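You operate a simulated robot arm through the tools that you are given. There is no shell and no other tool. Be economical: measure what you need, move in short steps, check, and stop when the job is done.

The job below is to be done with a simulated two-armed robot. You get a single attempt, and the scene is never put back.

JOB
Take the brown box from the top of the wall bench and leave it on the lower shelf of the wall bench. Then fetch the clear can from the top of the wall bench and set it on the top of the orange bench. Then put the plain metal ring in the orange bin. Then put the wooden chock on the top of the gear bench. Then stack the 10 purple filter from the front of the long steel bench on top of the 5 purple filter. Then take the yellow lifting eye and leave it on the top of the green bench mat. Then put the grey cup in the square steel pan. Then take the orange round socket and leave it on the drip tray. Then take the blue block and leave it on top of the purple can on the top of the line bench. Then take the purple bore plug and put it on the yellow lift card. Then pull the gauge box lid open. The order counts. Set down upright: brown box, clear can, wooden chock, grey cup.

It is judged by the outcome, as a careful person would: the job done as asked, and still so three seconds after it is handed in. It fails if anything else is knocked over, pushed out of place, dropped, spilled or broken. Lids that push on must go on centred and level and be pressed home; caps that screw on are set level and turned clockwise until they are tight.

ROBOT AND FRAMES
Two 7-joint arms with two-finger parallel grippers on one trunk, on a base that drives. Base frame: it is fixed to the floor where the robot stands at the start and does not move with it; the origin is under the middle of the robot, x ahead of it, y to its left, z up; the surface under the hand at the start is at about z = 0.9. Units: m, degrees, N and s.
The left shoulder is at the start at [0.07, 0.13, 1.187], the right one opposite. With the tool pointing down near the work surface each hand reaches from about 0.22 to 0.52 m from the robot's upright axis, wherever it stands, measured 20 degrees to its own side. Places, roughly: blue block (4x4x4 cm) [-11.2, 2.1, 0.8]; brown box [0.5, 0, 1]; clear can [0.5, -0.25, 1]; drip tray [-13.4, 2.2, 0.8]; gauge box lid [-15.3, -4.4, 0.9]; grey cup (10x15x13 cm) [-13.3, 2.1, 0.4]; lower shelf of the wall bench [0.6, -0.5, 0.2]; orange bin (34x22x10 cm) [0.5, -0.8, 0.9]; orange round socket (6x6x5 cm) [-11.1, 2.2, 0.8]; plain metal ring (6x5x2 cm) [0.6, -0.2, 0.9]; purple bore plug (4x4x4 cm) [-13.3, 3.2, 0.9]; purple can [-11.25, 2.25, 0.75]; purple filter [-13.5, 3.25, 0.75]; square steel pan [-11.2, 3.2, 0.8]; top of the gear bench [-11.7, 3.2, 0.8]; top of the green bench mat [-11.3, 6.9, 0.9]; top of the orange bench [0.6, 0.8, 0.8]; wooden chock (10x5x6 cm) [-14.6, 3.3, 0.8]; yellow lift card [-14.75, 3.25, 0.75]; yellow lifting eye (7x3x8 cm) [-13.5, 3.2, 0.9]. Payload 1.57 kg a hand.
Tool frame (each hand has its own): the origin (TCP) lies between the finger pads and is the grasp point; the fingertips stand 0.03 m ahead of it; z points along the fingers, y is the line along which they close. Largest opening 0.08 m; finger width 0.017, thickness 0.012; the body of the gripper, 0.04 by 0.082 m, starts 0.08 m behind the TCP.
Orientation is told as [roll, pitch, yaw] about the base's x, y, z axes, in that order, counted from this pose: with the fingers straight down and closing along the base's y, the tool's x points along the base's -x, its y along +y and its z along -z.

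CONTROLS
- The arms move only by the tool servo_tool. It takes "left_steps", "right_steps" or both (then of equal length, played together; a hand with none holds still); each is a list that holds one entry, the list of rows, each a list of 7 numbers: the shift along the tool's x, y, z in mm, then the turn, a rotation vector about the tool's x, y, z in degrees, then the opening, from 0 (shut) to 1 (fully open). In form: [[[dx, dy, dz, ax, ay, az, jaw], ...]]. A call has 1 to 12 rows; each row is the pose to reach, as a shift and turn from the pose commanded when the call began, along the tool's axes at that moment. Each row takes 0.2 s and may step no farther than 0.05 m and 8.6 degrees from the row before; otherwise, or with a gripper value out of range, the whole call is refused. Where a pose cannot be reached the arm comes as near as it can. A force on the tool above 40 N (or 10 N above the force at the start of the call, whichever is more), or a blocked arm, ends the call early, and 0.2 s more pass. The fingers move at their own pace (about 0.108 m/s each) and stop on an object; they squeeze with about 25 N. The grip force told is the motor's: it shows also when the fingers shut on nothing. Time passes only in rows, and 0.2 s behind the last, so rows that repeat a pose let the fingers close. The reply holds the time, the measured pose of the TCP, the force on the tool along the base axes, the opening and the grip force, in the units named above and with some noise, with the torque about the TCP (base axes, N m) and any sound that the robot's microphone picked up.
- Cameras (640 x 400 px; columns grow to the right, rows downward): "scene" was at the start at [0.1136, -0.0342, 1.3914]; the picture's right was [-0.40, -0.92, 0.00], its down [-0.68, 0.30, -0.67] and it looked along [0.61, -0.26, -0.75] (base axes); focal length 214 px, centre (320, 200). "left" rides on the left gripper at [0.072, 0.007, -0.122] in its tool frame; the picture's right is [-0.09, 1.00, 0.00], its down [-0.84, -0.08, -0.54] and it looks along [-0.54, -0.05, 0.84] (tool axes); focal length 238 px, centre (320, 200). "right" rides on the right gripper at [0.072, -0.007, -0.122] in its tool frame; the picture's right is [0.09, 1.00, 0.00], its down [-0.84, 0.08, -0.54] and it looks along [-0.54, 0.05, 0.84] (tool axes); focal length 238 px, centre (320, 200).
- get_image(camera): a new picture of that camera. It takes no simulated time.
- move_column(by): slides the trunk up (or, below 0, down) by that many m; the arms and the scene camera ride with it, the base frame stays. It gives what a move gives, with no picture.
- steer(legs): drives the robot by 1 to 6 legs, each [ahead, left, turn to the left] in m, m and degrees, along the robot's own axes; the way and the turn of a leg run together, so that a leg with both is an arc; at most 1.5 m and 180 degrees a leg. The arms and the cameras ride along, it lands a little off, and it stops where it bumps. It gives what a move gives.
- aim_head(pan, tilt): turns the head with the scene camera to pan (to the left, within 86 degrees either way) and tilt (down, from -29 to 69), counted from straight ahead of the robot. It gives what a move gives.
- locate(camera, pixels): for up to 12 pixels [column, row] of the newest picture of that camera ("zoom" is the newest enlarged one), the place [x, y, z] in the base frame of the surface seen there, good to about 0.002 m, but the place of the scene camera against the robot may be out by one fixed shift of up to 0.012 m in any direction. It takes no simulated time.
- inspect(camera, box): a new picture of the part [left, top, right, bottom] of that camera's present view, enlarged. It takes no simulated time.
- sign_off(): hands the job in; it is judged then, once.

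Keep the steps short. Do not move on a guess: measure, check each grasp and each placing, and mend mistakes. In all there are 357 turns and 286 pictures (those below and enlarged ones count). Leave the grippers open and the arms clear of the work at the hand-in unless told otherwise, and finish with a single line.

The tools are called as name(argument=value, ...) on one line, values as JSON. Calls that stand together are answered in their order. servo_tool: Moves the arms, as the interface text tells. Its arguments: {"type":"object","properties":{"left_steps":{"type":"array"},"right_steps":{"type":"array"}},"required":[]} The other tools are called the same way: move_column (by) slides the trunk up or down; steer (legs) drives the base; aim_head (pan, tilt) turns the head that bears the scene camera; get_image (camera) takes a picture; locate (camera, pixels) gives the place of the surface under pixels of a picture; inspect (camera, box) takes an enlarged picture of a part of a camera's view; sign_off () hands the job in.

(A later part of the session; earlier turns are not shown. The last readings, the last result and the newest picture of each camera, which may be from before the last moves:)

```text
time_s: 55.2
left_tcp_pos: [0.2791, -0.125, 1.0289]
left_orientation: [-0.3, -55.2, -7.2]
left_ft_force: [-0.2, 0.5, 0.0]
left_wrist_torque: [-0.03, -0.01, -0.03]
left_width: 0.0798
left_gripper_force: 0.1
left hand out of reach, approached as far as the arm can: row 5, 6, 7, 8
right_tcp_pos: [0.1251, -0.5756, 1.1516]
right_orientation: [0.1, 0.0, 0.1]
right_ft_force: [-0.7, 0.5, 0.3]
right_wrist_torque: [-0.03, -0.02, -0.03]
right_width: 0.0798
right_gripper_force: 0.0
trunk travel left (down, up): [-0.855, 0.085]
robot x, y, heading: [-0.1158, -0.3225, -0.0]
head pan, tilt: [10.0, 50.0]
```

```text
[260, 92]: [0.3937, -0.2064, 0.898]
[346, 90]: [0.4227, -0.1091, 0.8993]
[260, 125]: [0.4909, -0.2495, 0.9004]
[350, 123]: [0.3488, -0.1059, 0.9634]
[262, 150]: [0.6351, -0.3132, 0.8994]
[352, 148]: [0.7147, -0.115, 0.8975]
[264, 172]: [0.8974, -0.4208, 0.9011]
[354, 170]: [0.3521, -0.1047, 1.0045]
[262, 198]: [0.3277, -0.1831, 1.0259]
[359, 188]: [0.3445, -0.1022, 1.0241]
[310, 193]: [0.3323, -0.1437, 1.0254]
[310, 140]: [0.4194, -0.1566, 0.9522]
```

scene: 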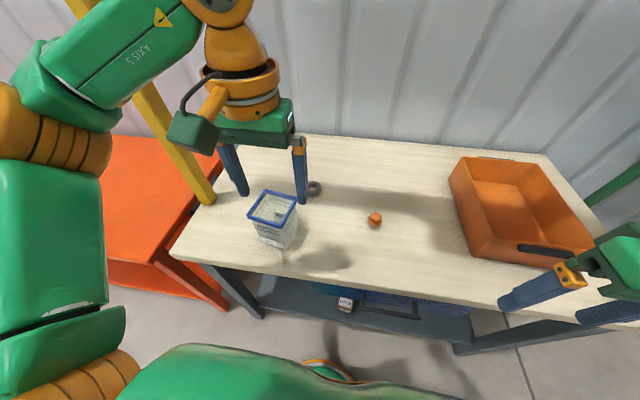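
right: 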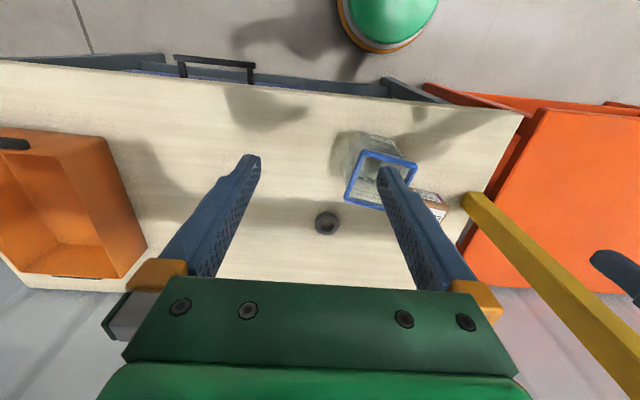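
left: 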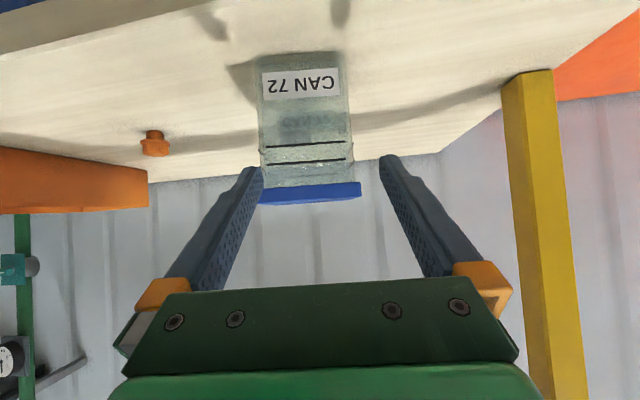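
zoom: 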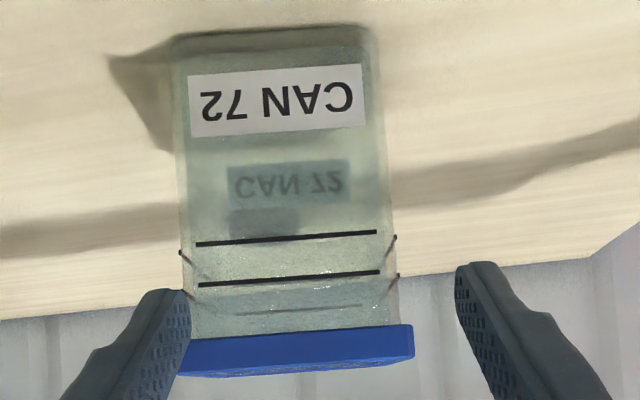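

locate(camera="zoom", pixels=[[200, 243], [374, 231], [186, 230], [388, 225], [184, 160], [380, 150], [190, 325], [396, 318], [192, 290], [395, 290], [186, 345], [411, 330]])

```text
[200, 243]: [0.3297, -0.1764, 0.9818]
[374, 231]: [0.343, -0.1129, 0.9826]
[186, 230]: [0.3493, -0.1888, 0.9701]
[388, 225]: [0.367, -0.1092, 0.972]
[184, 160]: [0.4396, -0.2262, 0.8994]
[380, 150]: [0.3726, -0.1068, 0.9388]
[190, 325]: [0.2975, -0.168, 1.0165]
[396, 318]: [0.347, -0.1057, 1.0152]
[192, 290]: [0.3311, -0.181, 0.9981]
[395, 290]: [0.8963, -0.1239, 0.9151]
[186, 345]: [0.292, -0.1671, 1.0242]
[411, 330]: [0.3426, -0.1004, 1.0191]
```

The body is ~76–77 mm wide: too tight for the 80 mm opening. I'll pinch the middle of the left wall from above instead (one finger inside). First I raise and straighten the hand, then drive forward 0.12 m.

servo_tool(left_steps=[[[-13, 1, -12, 0.19, 7.86, 0.37, 1], [-25, 3, -25, 0.38, 15.7, 0.74, 1], [-38, 4, -37, 0.57, 23.6, 1.1, 1], [-50, 5, -49, 0.77, 31.4, 1.47, 1], [-63, 7, -61, 0.96, 39.3, 1.84, 1], [-75, 8, -74, 1.15, 47.1, 2.2, 1], [-88, 9.5, -86, 1.34, 55.0, 2.58, 1], [-88, 9.5, -86, 1.34, 55.0, 2.58, 1]]])

steer(legs=[[0.115, 0, 0]])

get_image(camera="left")

```text
time_s: 57.0
left_tcp_pos: [0.2598, -0.1128, 1.1475]
left_orientation: [-0.2, 0.0, -10.1]
left_ft_force: [0.4, -0.3, -0.6]
left_wrist_torque: [-0.03, 0.0, 0.01]
left_width: 0.0799
left_gripper_force: 0.1
right_tcp_pos: [0.1246, -0.5765, 1.1513]
right_orientation: [0.1, 0.0, 0.2]
right_ft_force: [-0.2, 1.1, -0.5]
right_wrist_torque: [0.01, -0.01, 0.01]
right_width: 0.08
right_gripper_force: 0.0
trunk travel left (down, up): [-0.855, 0.085]
robot x, y, heading: [-0.1134, -0.3214, 0.2]
head pan, tilt: [10.0, 50.0]
```

```text
time_s: 58.2
left_tcp_pos: [0.3708, -0.1122, 1.1495]
left_orientation: [-0.1, -0.2, -10.1]
left_ft_force: [-0.4, -0.8, 0.8]
left_wrist_torque: [-0.01, -0.02, 0.0]
left_width: 0.0798
left_gripper_force: 0.1
right_tcp_pos: [0.2345, -0.5753, 1.1523]
right_orientation: [0.1, -0.2, 0.2]
right_ft_force: [0.0, 0.0, 0.3]
right_wrist_torque: [-0.03, -0.04, -0.02]
right_width: 0.0801
right_gripper_force: 0.1
trunk travel left (down, up): [-0.855, 0.085]
robot x, y, heading: [-0.002, -0.3218, 0.2]
head pan, tilt: [10.0, 50.0]
```

```text
255 pictures are left
```

left: 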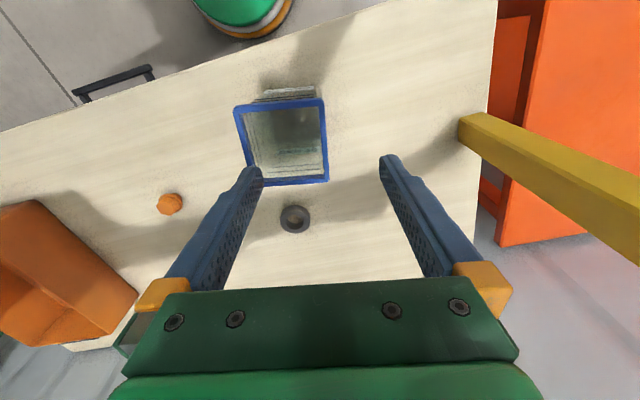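

The hand is above; the +y rim wall is at column ~325 between the fingers. I measure that wall.

inspect(camera="left", box=[220, 80, 348, 200])

locate(camera="left", pixels=[[322, 105], [324, 120], [325, 140], [326, 160], [327, 178], [240, 112], [244, 150], [280, 103], [305, 182]])

```text
3.33 times, centred on (284, 140) of left
```

zoom: 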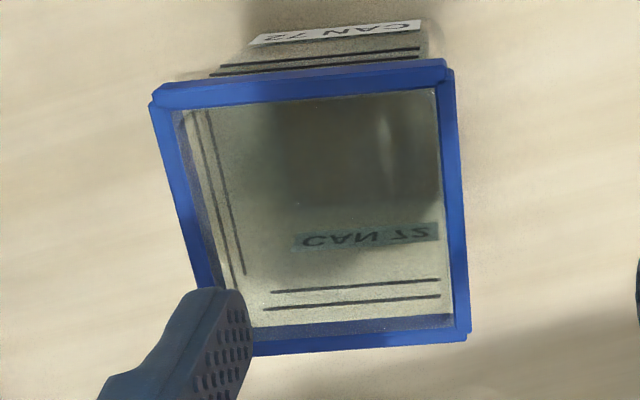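

```text
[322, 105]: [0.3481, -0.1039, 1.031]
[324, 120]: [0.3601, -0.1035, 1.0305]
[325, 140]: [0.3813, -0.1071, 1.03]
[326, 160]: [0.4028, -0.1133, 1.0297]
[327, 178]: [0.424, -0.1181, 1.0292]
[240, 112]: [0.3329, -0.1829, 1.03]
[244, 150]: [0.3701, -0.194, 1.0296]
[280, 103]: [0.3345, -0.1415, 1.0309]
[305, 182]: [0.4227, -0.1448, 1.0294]
```

Wall line: [0.348,-0.104] to [0.424,-0.118], rim top 1.030. I descend centred on it to TCP z ≈ 1.017 with the jaw open.

servo_tool(left_steps=[[[-14.5, 5.3, 30, 0, 0, 0.5, 1], [-14.5, 5.3, 70, 0, 0, 0.5, 1], [-14.5, 5.3, 105, 0, 0, 0.5, 1], [-14.5, 5.3, 132, 0, 0, 0.5, 1], [-14.5, 5.3, 132, 0, 0, 0.5, 1]]])

get_image(camera="left")

inspect(camera="scene", box=[200, 100, 360, 260])

```text
time_s: 59.4
left_tcp_pos: [0.3908, -0.1084, 1.0178]
left_orientation: [-0.2, -0.1, -10.4]
left_ft_force: [-0.1, 1.2, -0.6]
left_wrist_torque: [0.02, 0.0, -0.01]
left_width: 0.0801
left_gripper_force: 0.0
right_tcp_pos: [0.239, -0.5744, 1.1519]
right_orientation: [0.1, 0.0, 0.1]
right_ft_force: [-0.4, 1.0, -0.7]
right_wrist_torque: [-0.01, -0.02, -0.02]
right_width: 0.0799
right_gripper_force: 0.1
trunk travel left (down, up): [-0.855, 0.085]
robot x, y, heading: [0.0007, -0.3236, 0.2]
head pan, tilt: [10.0, 50.0]
```

```text
253 pictures are left
```

left: 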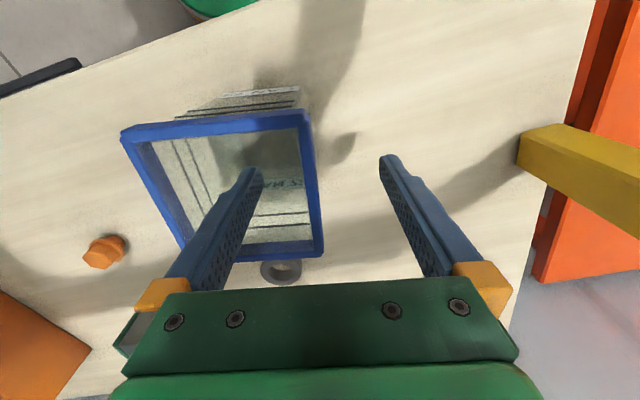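

```text
2.50 times, centred on (280, 180) of scene
```

zoom: 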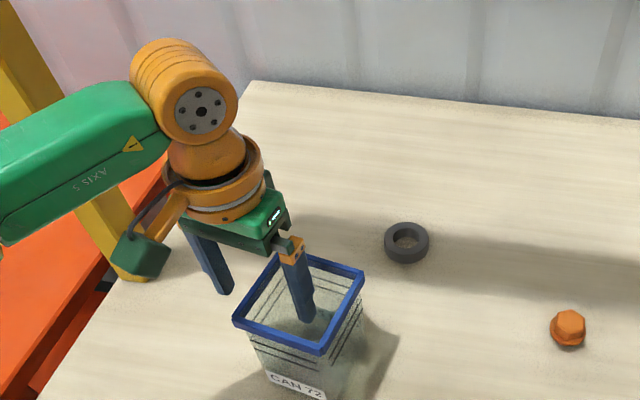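

One finger is inside and one outside the +y wall. I close and watch.

servo_tool(left_steps=[[[0, 0, 0, 0, 0, 0, 0.4], [0, 0, 0, 0, 0, 0, 0], [0, 0, 0, 0, 0, 0, 0], [0, 0, 0, 0, 0, 0, 0]]])

servo_tool(left_steps=[[[0, 0, -10, 0, 0, 0, 0], [0, 0, -30, 0, 0, 0, 0], [0, 0, -30, 0, 0, 0, 0]]])

get_image(camera="left")

inspect(camera="scene", box=[200, 100, 360, 260])

```text
time_s: 60.4
left_tcp_pos: [0.3907, -0.1084, 1.0187]
left_orientation: [-0.1, 0.0, -10.4]
left_ft_force: [-0.5, -0.2, 0.8]
left_wrist_torque: [0.1, -0.02, 0.02]
left_width: 0.0037
left_gripper_force: 24.5
right_tcp_pos: [0.24, -0.5749, 1.1511]
right_orientation: [0.1, 0.0, 0.1]
right_ft_force: [-0.1, -0.4, 0.0]
right_wrist_torque: [0.0, 0.01, -0.02]
right_width: 0.08
right_gripper_force: 0.1
trunk travel left (down, up): [-0.855, 0.085]
robot x, y, heading: [-0.0014, -0.3171, 0.5]
head pan, tilt: [10.0, 50.0]
```

```text
time_s: 61.2
left_tcp_pos: [0.3912, -0.1089, 1.0469]
left_orientation: [0.0, -0.2, -10.5]
left_ft_force: [0.1, 0.0, -2.0]
left_wrist_torque: [0.04, 0.0, 0.03]
left_width: 0.0037
left_gripper_force: 24.3
right_tcp_pos: [0.2387, -0.5739, 1.152]
right_orientation: [0.1, 0.1, 0.1]
right_ft_force: [-0.5, 0.1, 0.3]
right_wrist_torque: [0.0, 0.0, 0.0]
right_width: 0.08
right_gripper_force: 0.1
trunk travel left (down, up): [-0.855, 0.085]
robot x, y, heading: [-0.0018, -0.3215, 0.2]
head pan, tilt: [10.0, 50.0]
```

```text
251 pictures are left
```

left: 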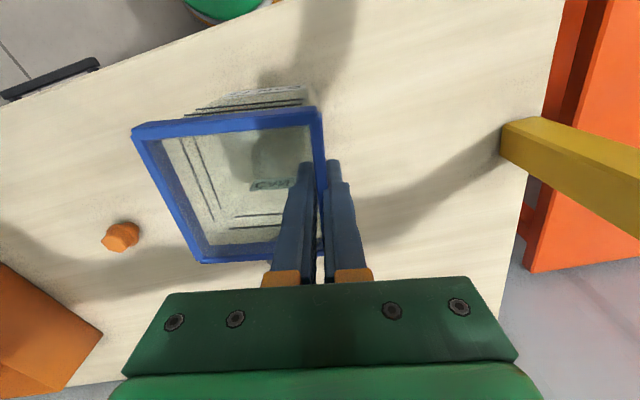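

```text
2.50 times, centred on (280, 180) of scene
```

zoom: 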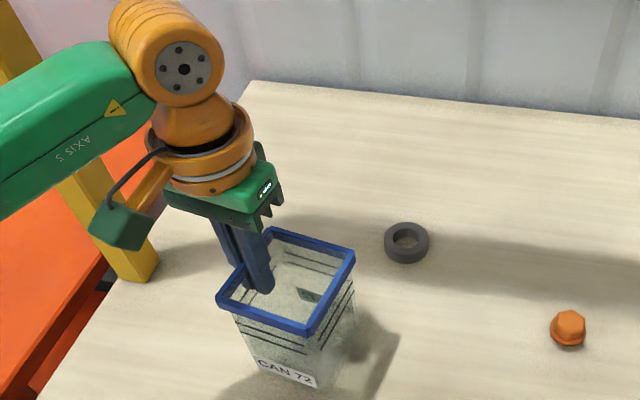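

Lifted and level (about 2 N). I raise 60 mm more, back off 0.55 m, and look at the orange bench.

servo_tool(left_steps=[[[0, 0, -30, 0, 0, 0, 0], [0, 0, -60, 0, 0, 0, 0], [0, 0, -60, 0, 0, 0, 0]]])

steer(legs=[[-0.55, 0, 0]])

aim_head(pan=45, tilt=35)

get_image(camera="scene")

get_image(camera="left")

```text
time_s: 62.0
left_tcp_pos: [0.3898, -0.1087, 1.1066]
left_orientation: [-0.2, 0.0, -10.4]
left_ft_force: [0.1, -0.2, -0.7]
left_wrist_torque: [0.08, -0.02, 0.01]
left_width: 0.0037
left_gripper_force: 24.7
right_tcp_pos: [0.2391, -0.5748, 1.1509]
right_orientation: [0.2, 0.0, 0.2]
right_ft_force: [0.0, 0.0, 0.4]
right_wrist_torque: [-0.01, 0.0, 0.05]
right_width: 0.0802
right_gripper_force: 0.1
trunk travel left (down, up): [-0.855, 0.085]
robot x, y, heading: [-0.0013, -0.3199, 0.1]
head pan, tilt: [10.0, 50.0]
```

```text
time_s: 65.2
left_tcp_pos: [-0.1768, -0.111, 1.1067]
left_orientation: [-0.1, 0.0, -10.5]
left_ft_force: [-0.5, 0.1, -1.0]
left_wrist_torque: [0.07, 0.02, -0.02]
left_width: 0.0034
left_gripper_force: 24.5
right_tcp_pos: [-0.3255, -0.5763, 1.1508]
right_orientation: [0.1, 0.2, 0.2]
right_ft_force: [-0.4, -0.1, 1.2]
right_wrist_torque: [0.03, 0.02, 0.01]
right_width: 0.0801
right_gripper_force: 0.1
trunk travel left (down, up): [-0.855, 0.085]
robot x, y, heading: [-0.5683, -0.3216, 0.3]
head pan, tilt: [10.0, 50.0]
```

```text
time_s: 66.2
left_tcp_pos: [-0.1784, -0.1116, 1.1066]
left_orientation: [-0.1, -0.1, -10.5]
left_ft_force: [0.7, 0.9, -1.3]
left_wrist_torque: [0.03, -0.04, -0.03]
left_width: 0.0038
left_gripper_force: 25.1
right_tcp_pos: [-0.3268, -0.5762, 1.1522]
right_orientation: [0.0, 0.1, 0.2]
right_ft_force: [0.1, 0.0, -0.2]
right_wrist_torque: [-0.05, 0.01, 0.02]
right_width: 0.0801
right_gripper_force: 0.1
trunk travel left (down, up): [-0.855, 0.085]
robot x, y, heading: [-0.5693, -0.3207, 0.5]
head pan, tilt: [45.0, 35.0]
```

```text
249 pictures are left
```

scene: 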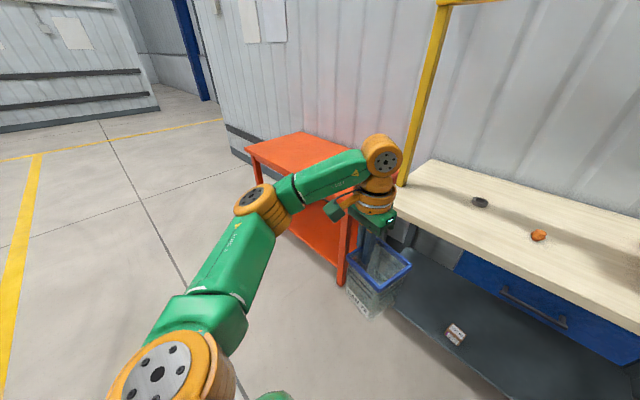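

```text
248 pictures are left
```

left: 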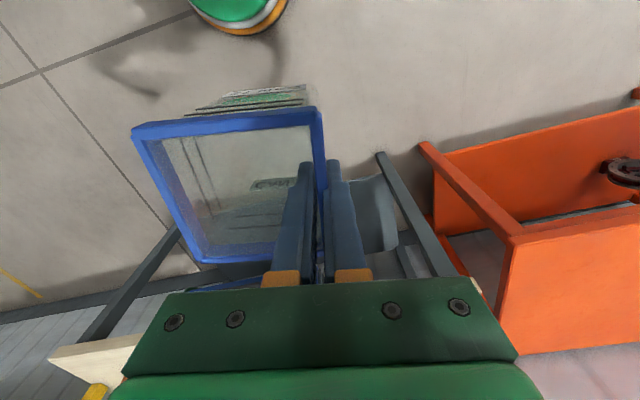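

The can is stable and the brown box is still on the shelf. I slide left ~0.82 m and measure the orange bench.

steer(legs=[[0, 0.85, 0]])

aim_head(pan=0, tilt=40)

get_image(camera="scene")

```text
time_s: 70.8
left_tcp_pos: [-0.1778, 0.7415, 1.1062]
left_orientation: [-0.1, -0.1, -10.7]
left_ft_force: [0.7, 0.5, -1.1]
left_wrist_torque: [0.07, 0.01, 0.0]
left_width: 0.0034
left_gripper_force: 24.4
right_tcp_pos: [-0.3299, 0.2772, 1.151]
right_orientation: [0.1, 0.0, -0.1]
right_ft_force: [-0.7, 0.3, 0.2]
right_wrist_torque: [0.01, -0.02, 0.02]
right_width: 0.08
right_gripper_force: 0.1
trunk travel left (down, up): [-0.855, 0.085]
robot x, y, heading: [-0.5705, 0.5307, -0.1]
head pan, tilt: [45.0, 35.0]
```

```text
time_s: 71.9
left_tcp_pos: [-0.178, 0.7413, 1.1069]
left_orientation: [-0.1, -0.1, -10.7]
left_ft_force: [-0.2, 0.1, -1.1]
left_wrist_torque: [0.02, -0.04, -0.03]
left_width: 0.0039
left_gripper_force: 24.2
right_tcp_pos: [-0.3302, 0.2776, 1.1509]
right_orientation: [0.1, 0.0, 0.0]
right_ft_force: [-0.8, -0.2, 0.9]
right_wrist_torque: [-0.01, 0.01, 0.02]
right_width: 0.0798
right_gripper_force: 0.0
trunk travel left (down, up): [-0.855, 0.085]
robot x, y, heading: [-0.5751, 0.5293, -0.1]
head pan, tilt: [0.0, 40.0]
```

```text
247 pictures are left
```

scene: 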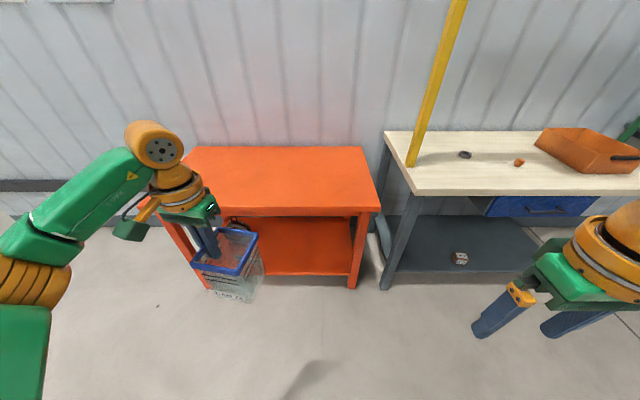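

locate(camera="scene", pixels=[[376, 205], [290, 208], [230, 205], [290, 165], [362, 150], [192, 150], [300, 185], [240, 185], [340, 185]])

```text
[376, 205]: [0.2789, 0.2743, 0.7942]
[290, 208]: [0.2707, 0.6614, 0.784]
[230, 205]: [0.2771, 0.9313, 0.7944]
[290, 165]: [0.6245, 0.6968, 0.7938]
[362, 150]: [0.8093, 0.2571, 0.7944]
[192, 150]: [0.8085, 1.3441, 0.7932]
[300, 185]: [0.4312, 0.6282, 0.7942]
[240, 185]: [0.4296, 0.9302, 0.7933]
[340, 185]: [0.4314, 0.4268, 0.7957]
```

The orange top is z ≈ 0.80, front edge x 0.28, y 0.26–1.35, empty. I drive in 0.57 m.

steer(legs=[[0.57, 0, 0]])

get_image(camera="left")

```text
time_s: 75.1
left_tcp_pos: [0.3853, 0.7368, 1.106]
left_orientation: [-0.1, -0.1, -11.3]
left_ft_force: [0.0, 0.0, -1.6]
left_wrist_torque: [0.03, -0.05, -0.03]
left_width: 0.0035
left_gripper_force: 24.3
right_tcp_pos: [0.2296, 0.2726, 1.1518]
right_orientation: [0.1, -0.1, -0.5]
right_ft_force: [-0.5, 0.4, 0.9]
right_wrist_torque: [0.0, -0.02, -0.02]
right_width: 0.0798
right_gripper_force: 0.1
trunk travel left (down, up): [-0.855, 0.085]
robot x, y, heading: [-0.007, 0.5297, -0.3]
head pan, tilt: [0.0, 40.0]
```

```text
246 pictures are left
```

left: 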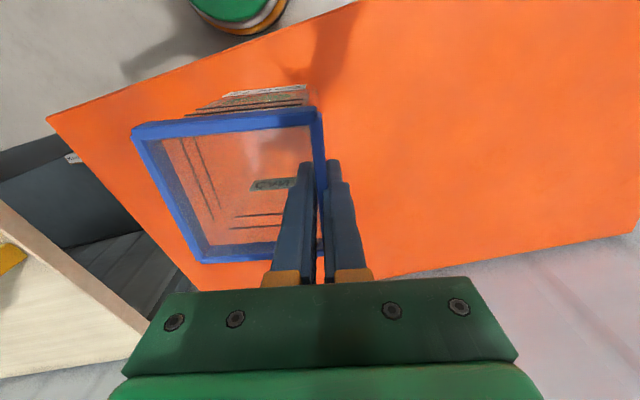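

locate(camera="left", pixels=[[420, 100], [400, 200], [130, 100], [270, 70], [200, 65]])

```text
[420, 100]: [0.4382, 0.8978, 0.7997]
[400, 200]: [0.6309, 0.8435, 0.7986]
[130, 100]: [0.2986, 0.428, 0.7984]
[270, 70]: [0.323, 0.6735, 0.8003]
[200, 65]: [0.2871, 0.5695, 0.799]
```

Bench is at 0.7995, so the target TCP height is ~0.918: I lower 186 mm with slow last steps.

servo_tool(left_steps=[[[0, 0, 45, 0, 0, 0, 0], [0, 0, 90, 0, 0, 0, 0], [0, 0, 130, 0, 0, 0, 0], [0, 0, 160, 0, 0, 0, 0], [0, 0, 176, 0, 0, 0, 0], [0, 0, 182, 0, 0, 0, 0], [0, 0, 185, 0, 0, 0, 0], [0, 0, 187, 0, 0, 0, 0], [0, 0, 187, 0, 0, 0, 0]]])

get_image(camera="left")

```text
time_s: 77.1
left_tcp_pos: [0.3862, 0.7363, 0.9186]
left_orientation: [-0.2, 0.0, -11.2]
left_ft_force: [1.1, 1.5, -0.7]
left_wrist_torque: [0.04, -0.03, -0.02]
left_width: 0.0039
left_gripper_force: 24.6
right_tcp_pos: [0.2319, 0.2735, 1.1515]
right_orientation: [0.2, 0.0, -0.4]
right_ft_force: [0.1, 0.5, -0.6]
right_wrist_torque: [0.02, 0.02, 0.0]
right_width: 0.08
right_gripper_force: 0.1
trunk travel left (down, up): [-0.855, 0.085]
robot x, y, heading: [-0.0036, 0.53, -0.8]
head pan, tilt: [0.0, 40.0]
```

```text
245 pictures are left
```

left: 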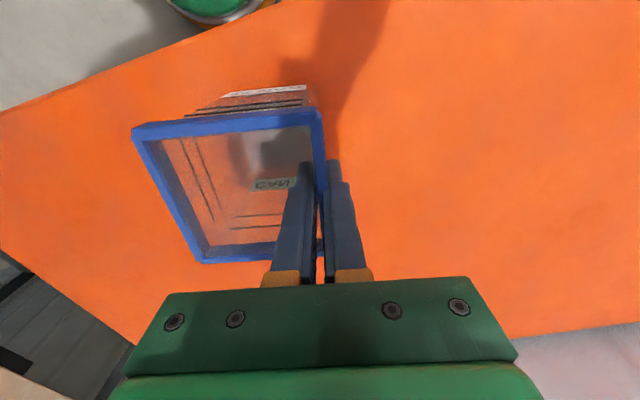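

Force reading ambiguous; I lower 1.5 mm more in tiny steps and read contact.

servo_tool(left_steps=[[[0, 0, 0.7, 0, 0, 0, 0], [0, 0, 1.5, 0, 0, 0, 0], [0, 0, 1.5, 0, 0, 0, 0]]])

```text
time_s: 77.9
left_tcp_pos: [0.3856, 0.7372, 0.9185]
left_orientation: [-0.1, 0.0, -11.2]
left_ft_force: [-0.4, 0.8, -0.5]
left_wrist_torque: [0.06, -0.04, 0.02]
left_width: 0.0036
left_gripper_force: 24.3
right_tcp_pos: [0.2316, 0.2737, 1.152]
right_orientation: [0.1, 0.0, -0.5]
right_ft_force: [-0.1, 0.0, -0.7]
right_wrist_torque: [-0.02, -0.02, 0.0]
right_width: 0.08
right_gripper_force: 0.1
trunk travel left (down, up): [-0.855, 0.085]
robot x, y, heading: [-0.0082, 0.5291, -0.6]
head pan, tilt: [0.0, 40.0]
```

servo_tool(left_steps=[[[0, 0, 1, 0, 0, 0, 0], [0, 0, 2, 0, 0, 0, 0], [0, 0, 2, 0, 0, 0, 0]]])

```text
time_s: 78.7
left_tcp_pos: [0.3859, 0.7374, 0.9182]
left_orientation: [-0.1, -0.3, -11.2]
left_ft_force: [3.9, 2.9, 16.6]
left_wrist_torque: [0.16, 0.39, -0.08]
left_width: 0.0035
left_gripper_force: 24.7
right_tcp_pos: [0.2296, 0.2737, 1.1517]
right_orientation: [0.2, -0.1, -0.5]
right_ft_force: [-0.4, 0.2, 0.1]
right_wrist_torque: [0.01, 0.01, -0.05]
right_width: 0.0801
right_gripper_force: 0.0
trunk travel left (down, up): [-0.855, 0.085]
robot x, y, heading: [-0.0095, 0.5284, -0.5]
head pan, tilt: [0.0, 40.0]
```

Contact is felt now (+16 N). I ease up 1.5 mm, open moderately and withdraw upward.

servo_tool(left_steps=[[[0, 0, -1.5, 0, 0, 0, 0], [0, 0, -1.5, 0, 0, 0, 0.4], [0, 0, -1.5, 0, 0, 0, 0.6], [0, 0, -1.5, 0, 0, 0, 0.6], [0, 0, -20, 0, 0, 0, 0.6], [0, 0, -60, 0, 0, 0, 0.6], [0, 0, -110, 0, 0, 0, 0.6], [0, 0, -160, 0, 0, 0, 0.6]]])

get_image(camera="left")

get_image(camera="scene")

```text
time_s: 80.5
left_tcp_pos: [0.3861, 0.737, 1.079]
left_orientation: [-0.2, -0.1, -11.1]
left_ft_force: [0.0, 0.8, 0.0]
left_wrist_torque: [0.0, 0.01, 0.01]
left_width: 0.048
left_gripper_force: 0.0
right_tcp_pos: [0.2298, 0.2732, 1.1518]
right_orientation: [0.1, 0.1, -0.5]
right_ft_force: [-0.6, 0.8, -0.3]
right_wrist_torque: [0.0, 0.03, 0.0]
right_width: 0.0797
right_gripper_force: 0.1
trunk travel left (down, up): [-0.855, 0.085]
robot x, y, heading: [-0.0091, 0.5283, -0.7]
head pan, tilt: [0.0, 40.0]
```

```text
244 pictures are left
```

left: 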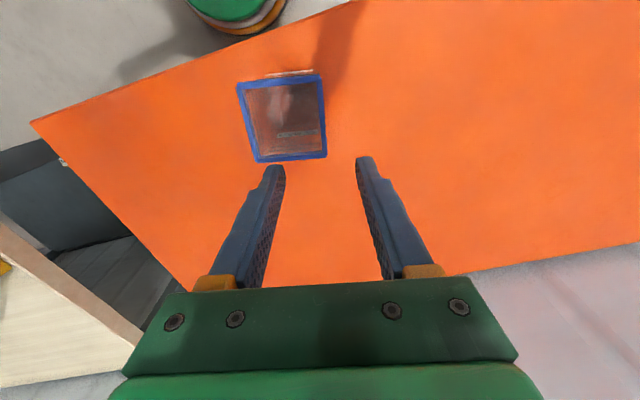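

```text
243 pictures are left
```

scene: 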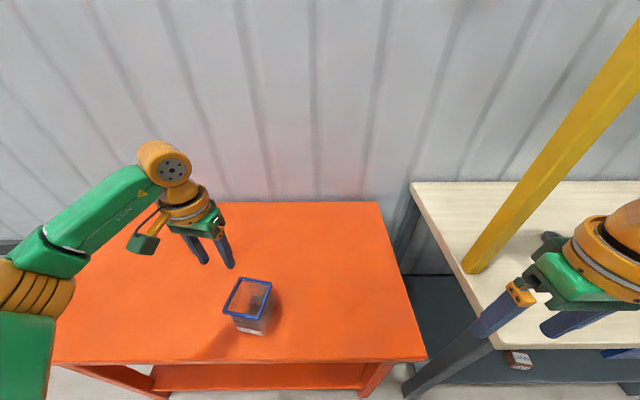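

The can stands upright on the orange bench. I retract the left hand (up and back), back off and slide right to line up the right arm with the ring.

servo_tool(left_steps=[[[0, 0, -40, 0, 0, 0, 1], [30, -6, -80, 0, 0, 0, 1], [70, -14, -105, 0, 0, 0, 1], [110, -21, -120, 0, 0, 0, 1], [142, -28, -120, 0, 0, 0, 1], [142, -28, -120, 0, 0, 0, 1]]])

steer(legs=[[-0.45, 0, 0.5], [0, -0.61, 0]])

get_image(camera="scene")

```text
refused: row 2 steps farther than a row can; nothing moved
```

```text
time_s: 86.2
left_tcp_pos: [-0.0615, 0.1313, 1.0786]
left_orientation: [-0.1, -0.1, -11.5]
left_ft_force: [-0.3, 0.1, -0.4]
left_wrist_torque: [0.02, 0.0, -0.01]
left_width: 0.0479
left_gripper_force: 0.0
right_tcp_pos: [-0.2189, -0.3312, 1.1534]
right_orientation: [0.0, 0.0, -0.9]
right_ft_force: [-0.5, 1.0, -0.8]
right_wrist_torque: [-0.02, 0.01, 0.03]
right_width: 0.08
right_gripper_force: 0.1
trunk travel left (down, up): [-0.855, 0.085]
robot x, y, heading: [-0.4564, -0.0741, -0.7]
head pan, tilt: [0.0, 40.0]
```

```text
242 pictures are left
```

scene: 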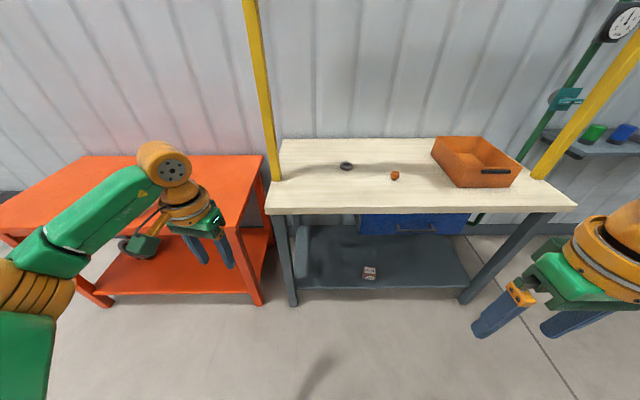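

Left retract was refused (step too long) but the drive was fine. I redo the retract in smaller steps while moving the right hand forward, then drive in.

servo_tool(left_steps=[[[25, -5, -25, 0, 0, 0, 1], [50, -10, -50, 0, 0, 0, 1], [75, -15, -75, 0, 0, 0, 1], [100, -20, -100, 0, 0, 0, 1], [125, -25, -120, 0, 0, 0, 1], [142, -28, -120, 0, 0, 0, 1], [142, -28, -120, 0, 0, 0, 1]]], right_steps=[[[-30, 18, 0, 0, 0, 0, 1], [-60, 36, 0, 0, 0, 0, 1], [-95, 54, 0, 0, 0, 0, 1], [-130, 72, 0, 0, 0, 0, 1], [-165, 90, 0, 0, 0, 0, 1], [-200, 108, 0, 0, 0, 0, 1], [-200, 108, 0, 0, 0, 0, 1]]])

steer(legs=[[0.5, 0, 0.6]])

get_image(camera="right")

```text
time_s: 87.8
left_tcp_pos: [-0.2083, 0.1326, 1.1998]
left_orientation: [-0.1, -0.1, -11.4]
left_ft_force: [-0.4, 0.8, -0.1]
left_wrist_torque: [-0.01, 0.03, -0.02]
left_width: 0.08
left_gripper_force: 0.1
right_tcp_pos: [-0.0539, -0.2487, 1.144]
right_orientation: [0.2, -0.2, -0.8]
right_ft_force: [-0.3, -0.1, -0.4]
right_wrist_torque: [-0.03, 0.04, 0.02]
right_width: 0.0803
right_gripper_force: 0.0
right hand out of reach, approached as far as the arm can: row 5, 6, 7
trunk travel left (down, up): [-0.855, 0.085]
robot x, y, heading: [-0.4554, -0.0779, -0.9]
head pan, tilt: [0.0, 40.0]
```

```text
time_s: 90.8
left_tcp_pos: [0.2902, 0.1304, 1.1991]
left_orientation: [0.0, -0.2, -10.9]
left_ft_force: [-0.2, 1.0, -0.4]
left_wrist_torque: [0.01, 0.04, 0.01]
left_width: 0.08
left_gripper_force: 0.1
right_tcp_pos: [0.4477, -0.2475, 1.1439]
right_orientation: [0.1, -0.1, -0.3]
right_ft_force: [-0.3, 1.2, -0.1]
right_wrist_torque: [0.01, 0.02, 0.0]
right_width: 0.0797
right_gripper_force: 0.0
trunk travel left (down, up): [-0.855, 0.085]
robot x, y, heading: [0.0484, -0.0798, -0.3]
head pan, tilt: [0.0, 40.0]
```

```text
241 pictures are left
```

right: 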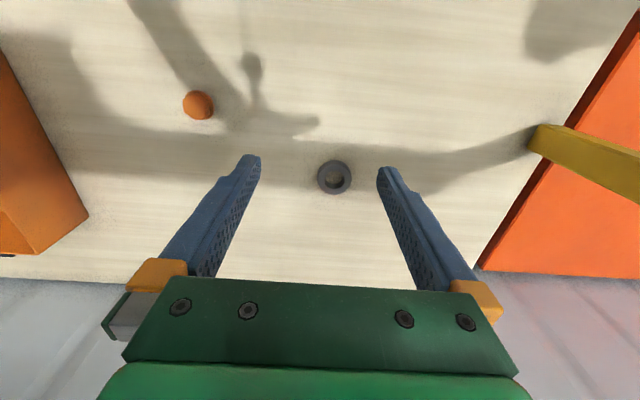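

The ring is at (334,177). I locate it precisely.

locate(camera="right", pixels=[[334, 162], [334, 193], [318, 177], [351, 177], [334, 180], [198, 105], [334, 220], [60, 150]])

inspect(camera="right", box=[294, 145, 374, 205])

```text
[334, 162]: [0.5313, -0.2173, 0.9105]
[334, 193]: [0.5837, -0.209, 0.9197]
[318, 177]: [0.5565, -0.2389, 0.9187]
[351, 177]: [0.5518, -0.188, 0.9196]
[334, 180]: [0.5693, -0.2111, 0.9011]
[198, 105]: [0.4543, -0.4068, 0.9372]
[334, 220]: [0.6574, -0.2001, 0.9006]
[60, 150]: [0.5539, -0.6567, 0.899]
```

```text
6.67 times, centred on (334, 175) of right
```

zoom: 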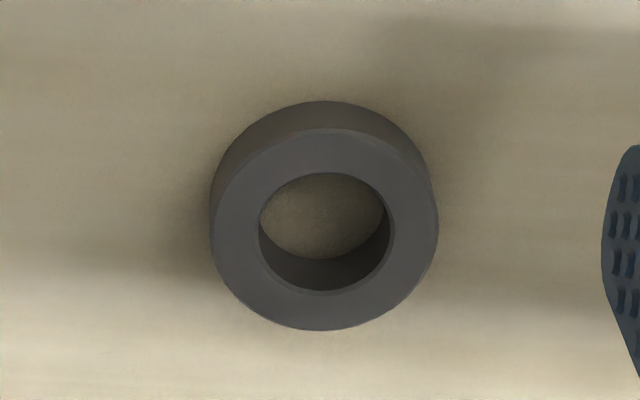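

Ring: centre [0.558,-0.213], 53 mm across, top 0.92. I drive 5 cm closer to be well in reach.

steer(legs=[[0.05, 0, 0.3]])

get_image(camera="right")

```text
time_s: 91.7
left_tcp_pos: [0.3321, 0.1317, 1.2013]
left_orientation: [-0.1, -0.5, -10.7]
left_ft_force: [-1.3, -0.2, 0.4]
left_wrist_torque: [-0.01, -0.07, 0.01]
left_width: 0.0801
left_gripper_force: 0.1
right_tcp_pos: [0.4907, -0.2438, 1.1464]
right_orientation: [0.2, -0.5, -0.1]
right_ft_force: [-0.7, 0.3, -0.2]
right_wrist_torque: [-0.02, -0.11, -0.02]
right_width: 0.0799
right_gripper_force: 0.1
trunk travel left (down, up): [-0.855, 0.085]
robot x, y, heading: [0.0927, -0.0821, 0.1]
head pan, tilt: [0.0, 40.0]
```

```text
239 pictures are left
```

right: 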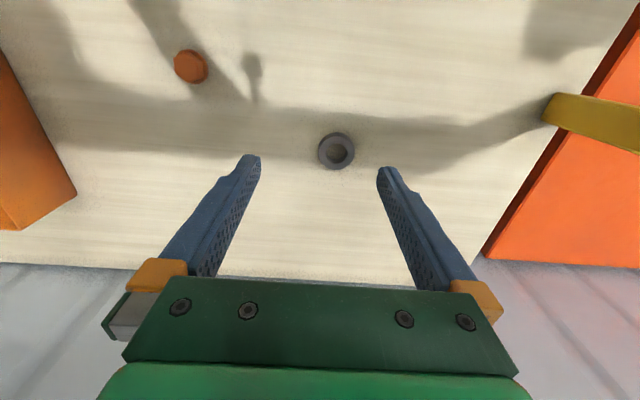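

locate(camera="right", pixels=[[320, 150], [353, 150], [336, 167], [336, 138]])

```text
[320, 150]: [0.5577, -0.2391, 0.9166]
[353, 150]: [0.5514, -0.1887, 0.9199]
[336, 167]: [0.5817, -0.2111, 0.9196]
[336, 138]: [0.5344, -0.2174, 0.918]
```

I move over the ring and down to z ≈ 1.0, then check.

servo_tool(right_steps=[[[-10, 5, 35, 0, 0, 0, 1], [-22, 10, 70, 0, 0, 0, 1], [-40, 18, 105, 0, 0, 0, 1], [-55, 25, 130, 0, 0, 0, 1], [-66, 30, 145, 0, 0, 0, 1], [-66, 30, 145, 0, 0, 0, 1]]])

get_image(camera="right")

```text
time_s: 93.1
left_tcp_pos: [0.34, 0.1307, 1.1984]
left_orientation: [-0.2, -0.1, -10.6]
left_ft_force: [-0.5, 0.2, -0.1]
left_wrist_torque: [0.01, -0.04, 0.04]
left_width: 0.08
left_gripper_force: 0.0
right_tcp_pos: [0.5083, -0.2523, 1.0222]
right_orientation: [0.1, 0.0, 0.2]
right_ft_force: [0.3, 0.4, 0.0]
right_wrist_torque: [0.0, 0.02, 0.02]
right_width: 0.08
right_gripper_force: 0.1
right hand out of reach, approached as far as the arm can: row 1, 2, 3, 4, 5, 6
trunk travel left (down, up): [-0.855, 0.085]
robot x, y, heading: [0.0953, -0.0821, -0.0]
head pan, tilt: [0.0, 40.0]
```

```text
238 pictures are left
```

right: 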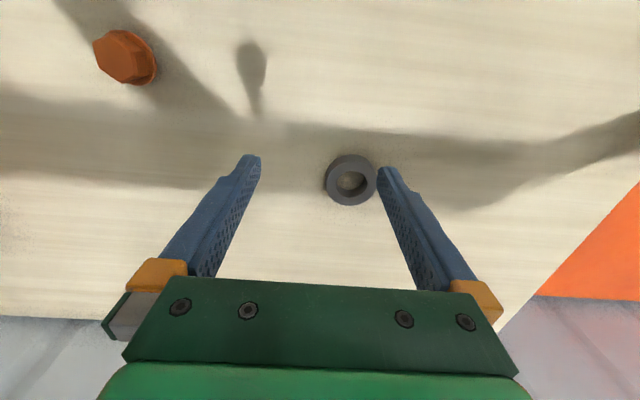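

Straight down it doesn't quite reach. I tilt the tool 25° forward, which extends the reach, and shift over the ring.

servo_tool(right_steps=[[[-10, 8, 6, 0, -6.5, 0, 1], [-22, 17, 12, 0, -13, 0, 1], [-36, 28, 21, 0, -19, 0, 1], [-49, 38.5, 30, 0, -25, 0, 1], [-49, 38.5, 30, 0, -25, 0, 1]]])

get_image(camera="right")

```text
time_s: 94.3
left_tcp_pos: [0.3396, 0.1316, 1.1993]
left_orientation: [0.0, -0.1, -10.7]
left_ft_force: [0.4, 0.1, 0.1]
left_wrist_torque: [0.01, -0.02, -0.07]
left_width: 0.0798
left_gripper_force: 0.1
right_tcp_pos: [0.5494, -0.2243, 0.9984]
right_orientation: [0.2, -25.1, 0.0]
right_ft_force: [0.2, 0.7, -0.2]
right_wrist_torque: [-0.01, 0.03, 0.0]
right_width: 0.0803
right_gripper_force: 0.1
right hand out of reach, approached as far as the arm can: row 3, 4, 5
trunk travel left (down, up): [-0.855, 0.085]
robot x, y, heading: [0.0981, -0.0806, 0.0]
head pan, tilt: [0.0, 40.0]
```

```text
237 pictures are left
```

right: 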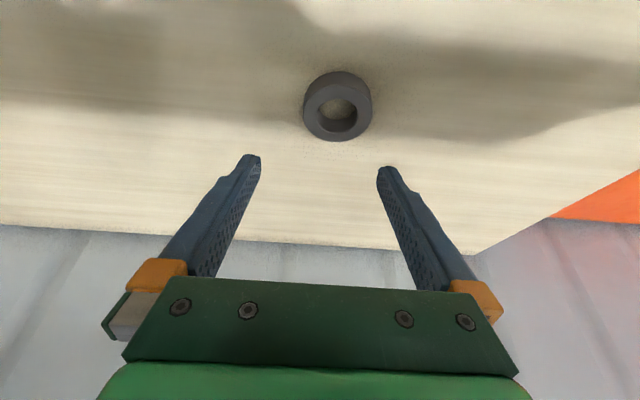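

Almost. I add 15° more tilt with the last centimetre, then lower by the trunk (which keeps the arm shape).

servo_tool(right_steps=[[[-4, 5, 2, 0, -7.5, 0, 1], [-7.2, 10.5, 3.4, 0, -15, 0, 1], [-7.2, 10.5, 3.4, 0, -15, 0, 1]]])

get_image(camera="right")

```text
time_s: 95.1
left_tcp_pos: [0.3396, 0.1324, 1.199]
left_orientation: [-0.1, -0.1, -10.7]
left_ft_force: [0.2, 0.0, 0.7]
left_wrist_torque: [-0.02, 0.02, 0.01]
left_width: 0.0801
left_gripper_force: 0.1
right_tcp_pos: [0.5552, -0.2188, 1.0011]
right_orientation: [0.3, -40.1, -0.1]
right_ft_force: [0.6, -0.4, 0.0]
right_wrist_torque: [0.01, 0.02, -0.04]
right_width: 0.0799
right_gripper_force: 0.1
right hand out of reach, approached as far as the arm can: row 2, 3
trunk travel left (down, up): [-0.855, 0.085]
robot x, y, heading: [0.0936, -0.0809, 0.2]
head pan, tilt: [0.0, 40.0]
```

```text
236 pictures are left
```

right: 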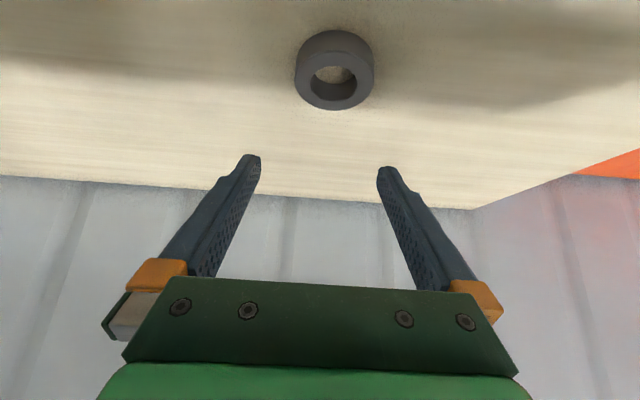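

Within 5 mm sideways (margin 13 mm). I lower the trunk 62 mm.

move_column(by=-0.062)

get_image(camera="right")

```text
time_s: 96.1
left_tcp_pos: [0.3393, 0.1307, 1.1373]
left_orientation: [-0.1, -0.1, -10.6]
left_ft_force: [0.3, -0.3, 0.4]
left_wrist_torque: [-0.01, 0.0, 0.0]
left_width: 0.0797
left_gripper_force: 0.0
right_tcp_pos: [0.5535, -0.2191, 0.9385]
right_orientation: [0.1, -40.1, -0.1]
right_ft_force: [-0.6, -0.1, 0.3]
right_wrist_torque: [0.0, 0.01, 0.01]
right_width: 0.0801
right_gripper_force: 0.0
trunk travel left (down, up): [-0.793, 0.147]
robot x, y, heading: [0.0952, -0.0807, 0.2]
head pan, tilt: [0.0, 40.0]
```

```text
235 pictures are left
```

right: 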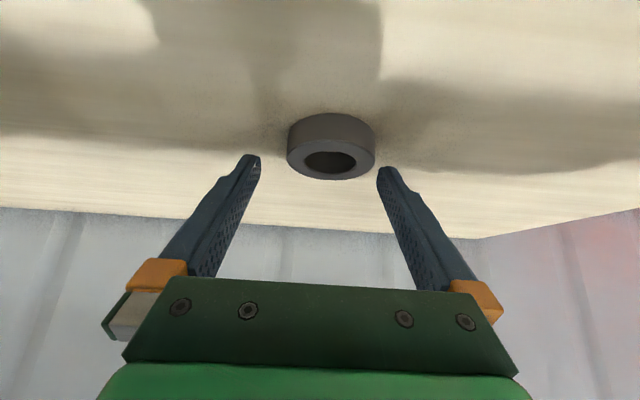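

The tips are ~13 mm past the ring's centre line. I pull back 12 mm, go 5 mm lower, and then close.

servo_tool(right_steps=[[[9, 3, -6, 0, 0, 0, 1], [12.4, 4, -3.9, 0, 0, 0, 1], [12.4, 4, -3.9, 0, 0, 0, 1], [12.4, 4, -3.9, 0, 0, 0, 0], [12.4, 4, -3.9, 0, 0, 0, 0], [12.4, 4, -3.9, 0, 0, 0, 0]]])

get_image(camera="right")

```text
time_s: 97.5
left_tcp_pos: [0.3402, 0.1315, 1.1376]
left_orientation: [-0.1, -0.1, -10.7]
left_ft_force: [0.8, -0.4, 0.1]
left_wrist_torque: [-0.03, 0.0, -0.02]
left_width: 0.08
left_gripper_force: 0.1
right_tcp_pos: [0.5431, -0.2164, 0.935]
right_orientation: [0.4, -39.9, 0.0]
right_ft_force: [0.5, 0.1, -0.3]
right_wrist_torque: [-0.01, -0.02, 0.02]
right_width: 0.0558
right_gripper_force: 24.4
trunk travel left (down, up): [-0.793, 0.147]
robot x, y, heading: [0.0934, -0.0795, 0.1]
head pan, tilt: [0.0, 40.0]
```

```text
234 pictures are left
```

right: 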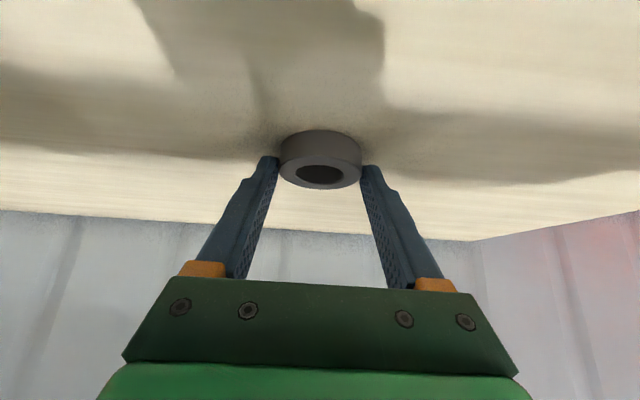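

Gripped across 55.8 mm. I lift by the trunk 0.13 m and check.

move_column(by=0.13)

get_image(camera="right")

```text
time_s: 99.1
left_tcp_pos: [0.3407, 0.1311, 1.2676]
left_orientation: [-0.2, -0.1, -10.5]
left_ft_force: [-0.2, 0.6, 0.3]
left_wrist_torque: [0.02, -0.01, -0.04]
left_width: 0.08
left_gripper_force: 0.0
right_tcp_pos: [0.5413, -0.2161, 1.0656]
right_orientation: [0.4, -40.0, 0.0]
right_ft_force: [0.5, -0.6, -2.0]
right_wrist_torque: [0.0, 0.02, 0.05]
right_width: 0.0558
right_gripper_force: 25.3
trunk travel left (down, up): [-0.923, 0.017]
robot x, y, heading: [0.0938, -0.0819, 0.2]
head pan, tilt: [0.0, 40.0]
```

```text
233 pictures are left
```

right: 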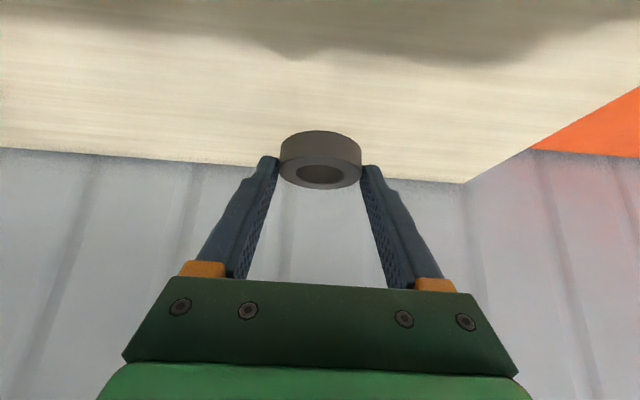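

The ring is held. I back 0.3 m, slide right 0.57 m, and look at the bin.

steer(legs=[[-0.35, 0, 0], [0, -0.57, 0]])

aim_head(pan=-20, tilt=40)

get_image(camera="scene")

get_image(camera="right")

```text
time_s: 104.2
left_tcp_pos: [-0.0137, -0.4353, 1.2673]
left_orientation: [-0.2, -0.1, -11.4]
left_ft_force: [0.0, 0.4, -0.4]
left_wrist_torque: [0.0, -0.04, 0.01]
left_width: 0.0799
left_gripper_force: 0.1
right_tcp_pos: [0.183, -0.7863, 1.0649]
right_orientation: [0.3, -40.0, -0.9]
right_ft_force: [-0.2, 0.5, -0.5]
right_wrist_torque: [0.01, 0.01, -0.04]
right_width: 0.056
right_gripper_force: 24.3
trunk travel left (down, up): [-0.923, 0.017]
robot x, y, heading: [-0.2585, -0.6466, -0.9]
head pan, tilt: [0.0, 40.0]
```

```text
time_s: 105.0
left_tcp_pos: [-0.0138, -0.438, 1.267]
left_orientation: [0.0, -0.1, -11.5]
left_ft_force: [-0.3, 0.3, 0.5]
left_wrist_torque: [0.01, -0.01, -0.02]
left_width: 0.0801
left_gripper_force: 0.0
right_tcp_pos: [0.1814, -0.7887, 1.0662]
right_orientation: [0.5, -40.1, -1.1]
right_ft_force: [-0.3, 0.4, -0.5]
right_wrist_torque: [0.02, 0.03, -0.02]
right_width: 0.0557
right_gripper_force: 25.1
trunk travel left (down, up): [-0.923, 0.017]
robot x, y, heading: [-0.2645, -0.646, -0.5]
head pan, tilt: [-20.0, 40.0]
```

```text
232 pictures are left
```

scene: 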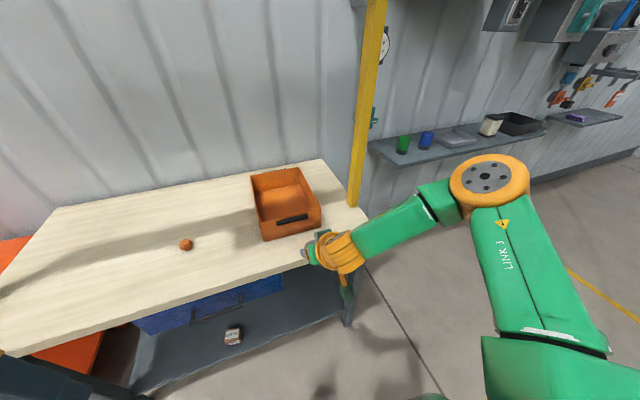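

```text
231 pictures are left
```

right: 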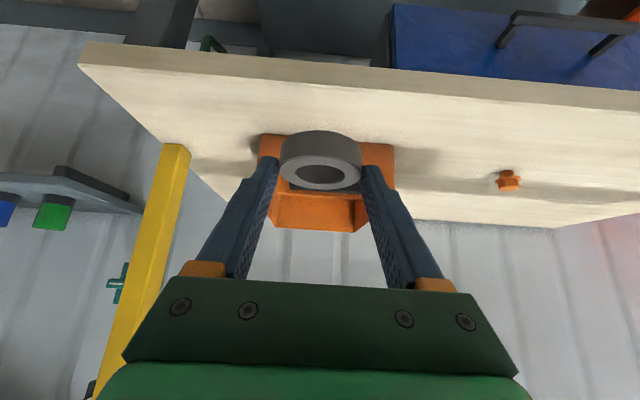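

locate(camera="scene", pixels=[[252, 176], [302, 168], [320, 210], [264, 240], [285, 200], [292, 220], [353, 200], [355, 150]])

locate(camera="right", pixels=[[264, 138], [392, 148], [380, 190], [180, 170], [165, 148], [320, 215]])

```text
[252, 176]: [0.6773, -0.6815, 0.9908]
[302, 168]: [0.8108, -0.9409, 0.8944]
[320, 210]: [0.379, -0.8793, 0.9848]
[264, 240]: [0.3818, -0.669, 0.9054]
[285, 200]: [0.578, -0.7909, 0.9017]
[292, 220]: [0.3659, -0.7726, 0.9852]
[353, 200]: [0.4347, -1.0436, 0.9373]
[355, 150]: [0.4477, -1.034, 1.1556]
```

```text
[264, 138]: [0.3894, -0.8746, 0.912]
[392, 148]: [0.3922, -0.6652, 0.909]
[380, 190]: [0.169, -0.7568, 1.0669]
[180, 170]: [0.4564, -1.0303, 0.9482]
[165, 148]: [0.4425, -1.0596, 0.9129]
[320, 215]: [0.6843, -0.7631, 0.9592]
```

Bin inside spans x 0.39–0.70, y -0.67…-0.88, rim ~0.997. The yellow post stands at [0.45,-1.04]; I check my right elbow's place before driving in.

locate(camera="scene", pixels=[[490, 160], [528, 190], [460, 165], [455, 205], [420, 200], [380, 225], [330, 240]])

```text
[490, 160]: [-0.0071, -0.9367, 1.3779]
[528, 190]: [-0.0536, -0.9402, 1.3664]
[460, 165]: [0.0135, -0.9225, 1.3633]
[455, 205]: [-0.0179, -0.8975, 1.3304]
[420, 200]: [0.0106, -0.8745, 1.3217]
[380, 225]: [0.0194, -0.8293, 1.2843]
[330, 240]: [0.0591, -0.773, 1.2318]
```

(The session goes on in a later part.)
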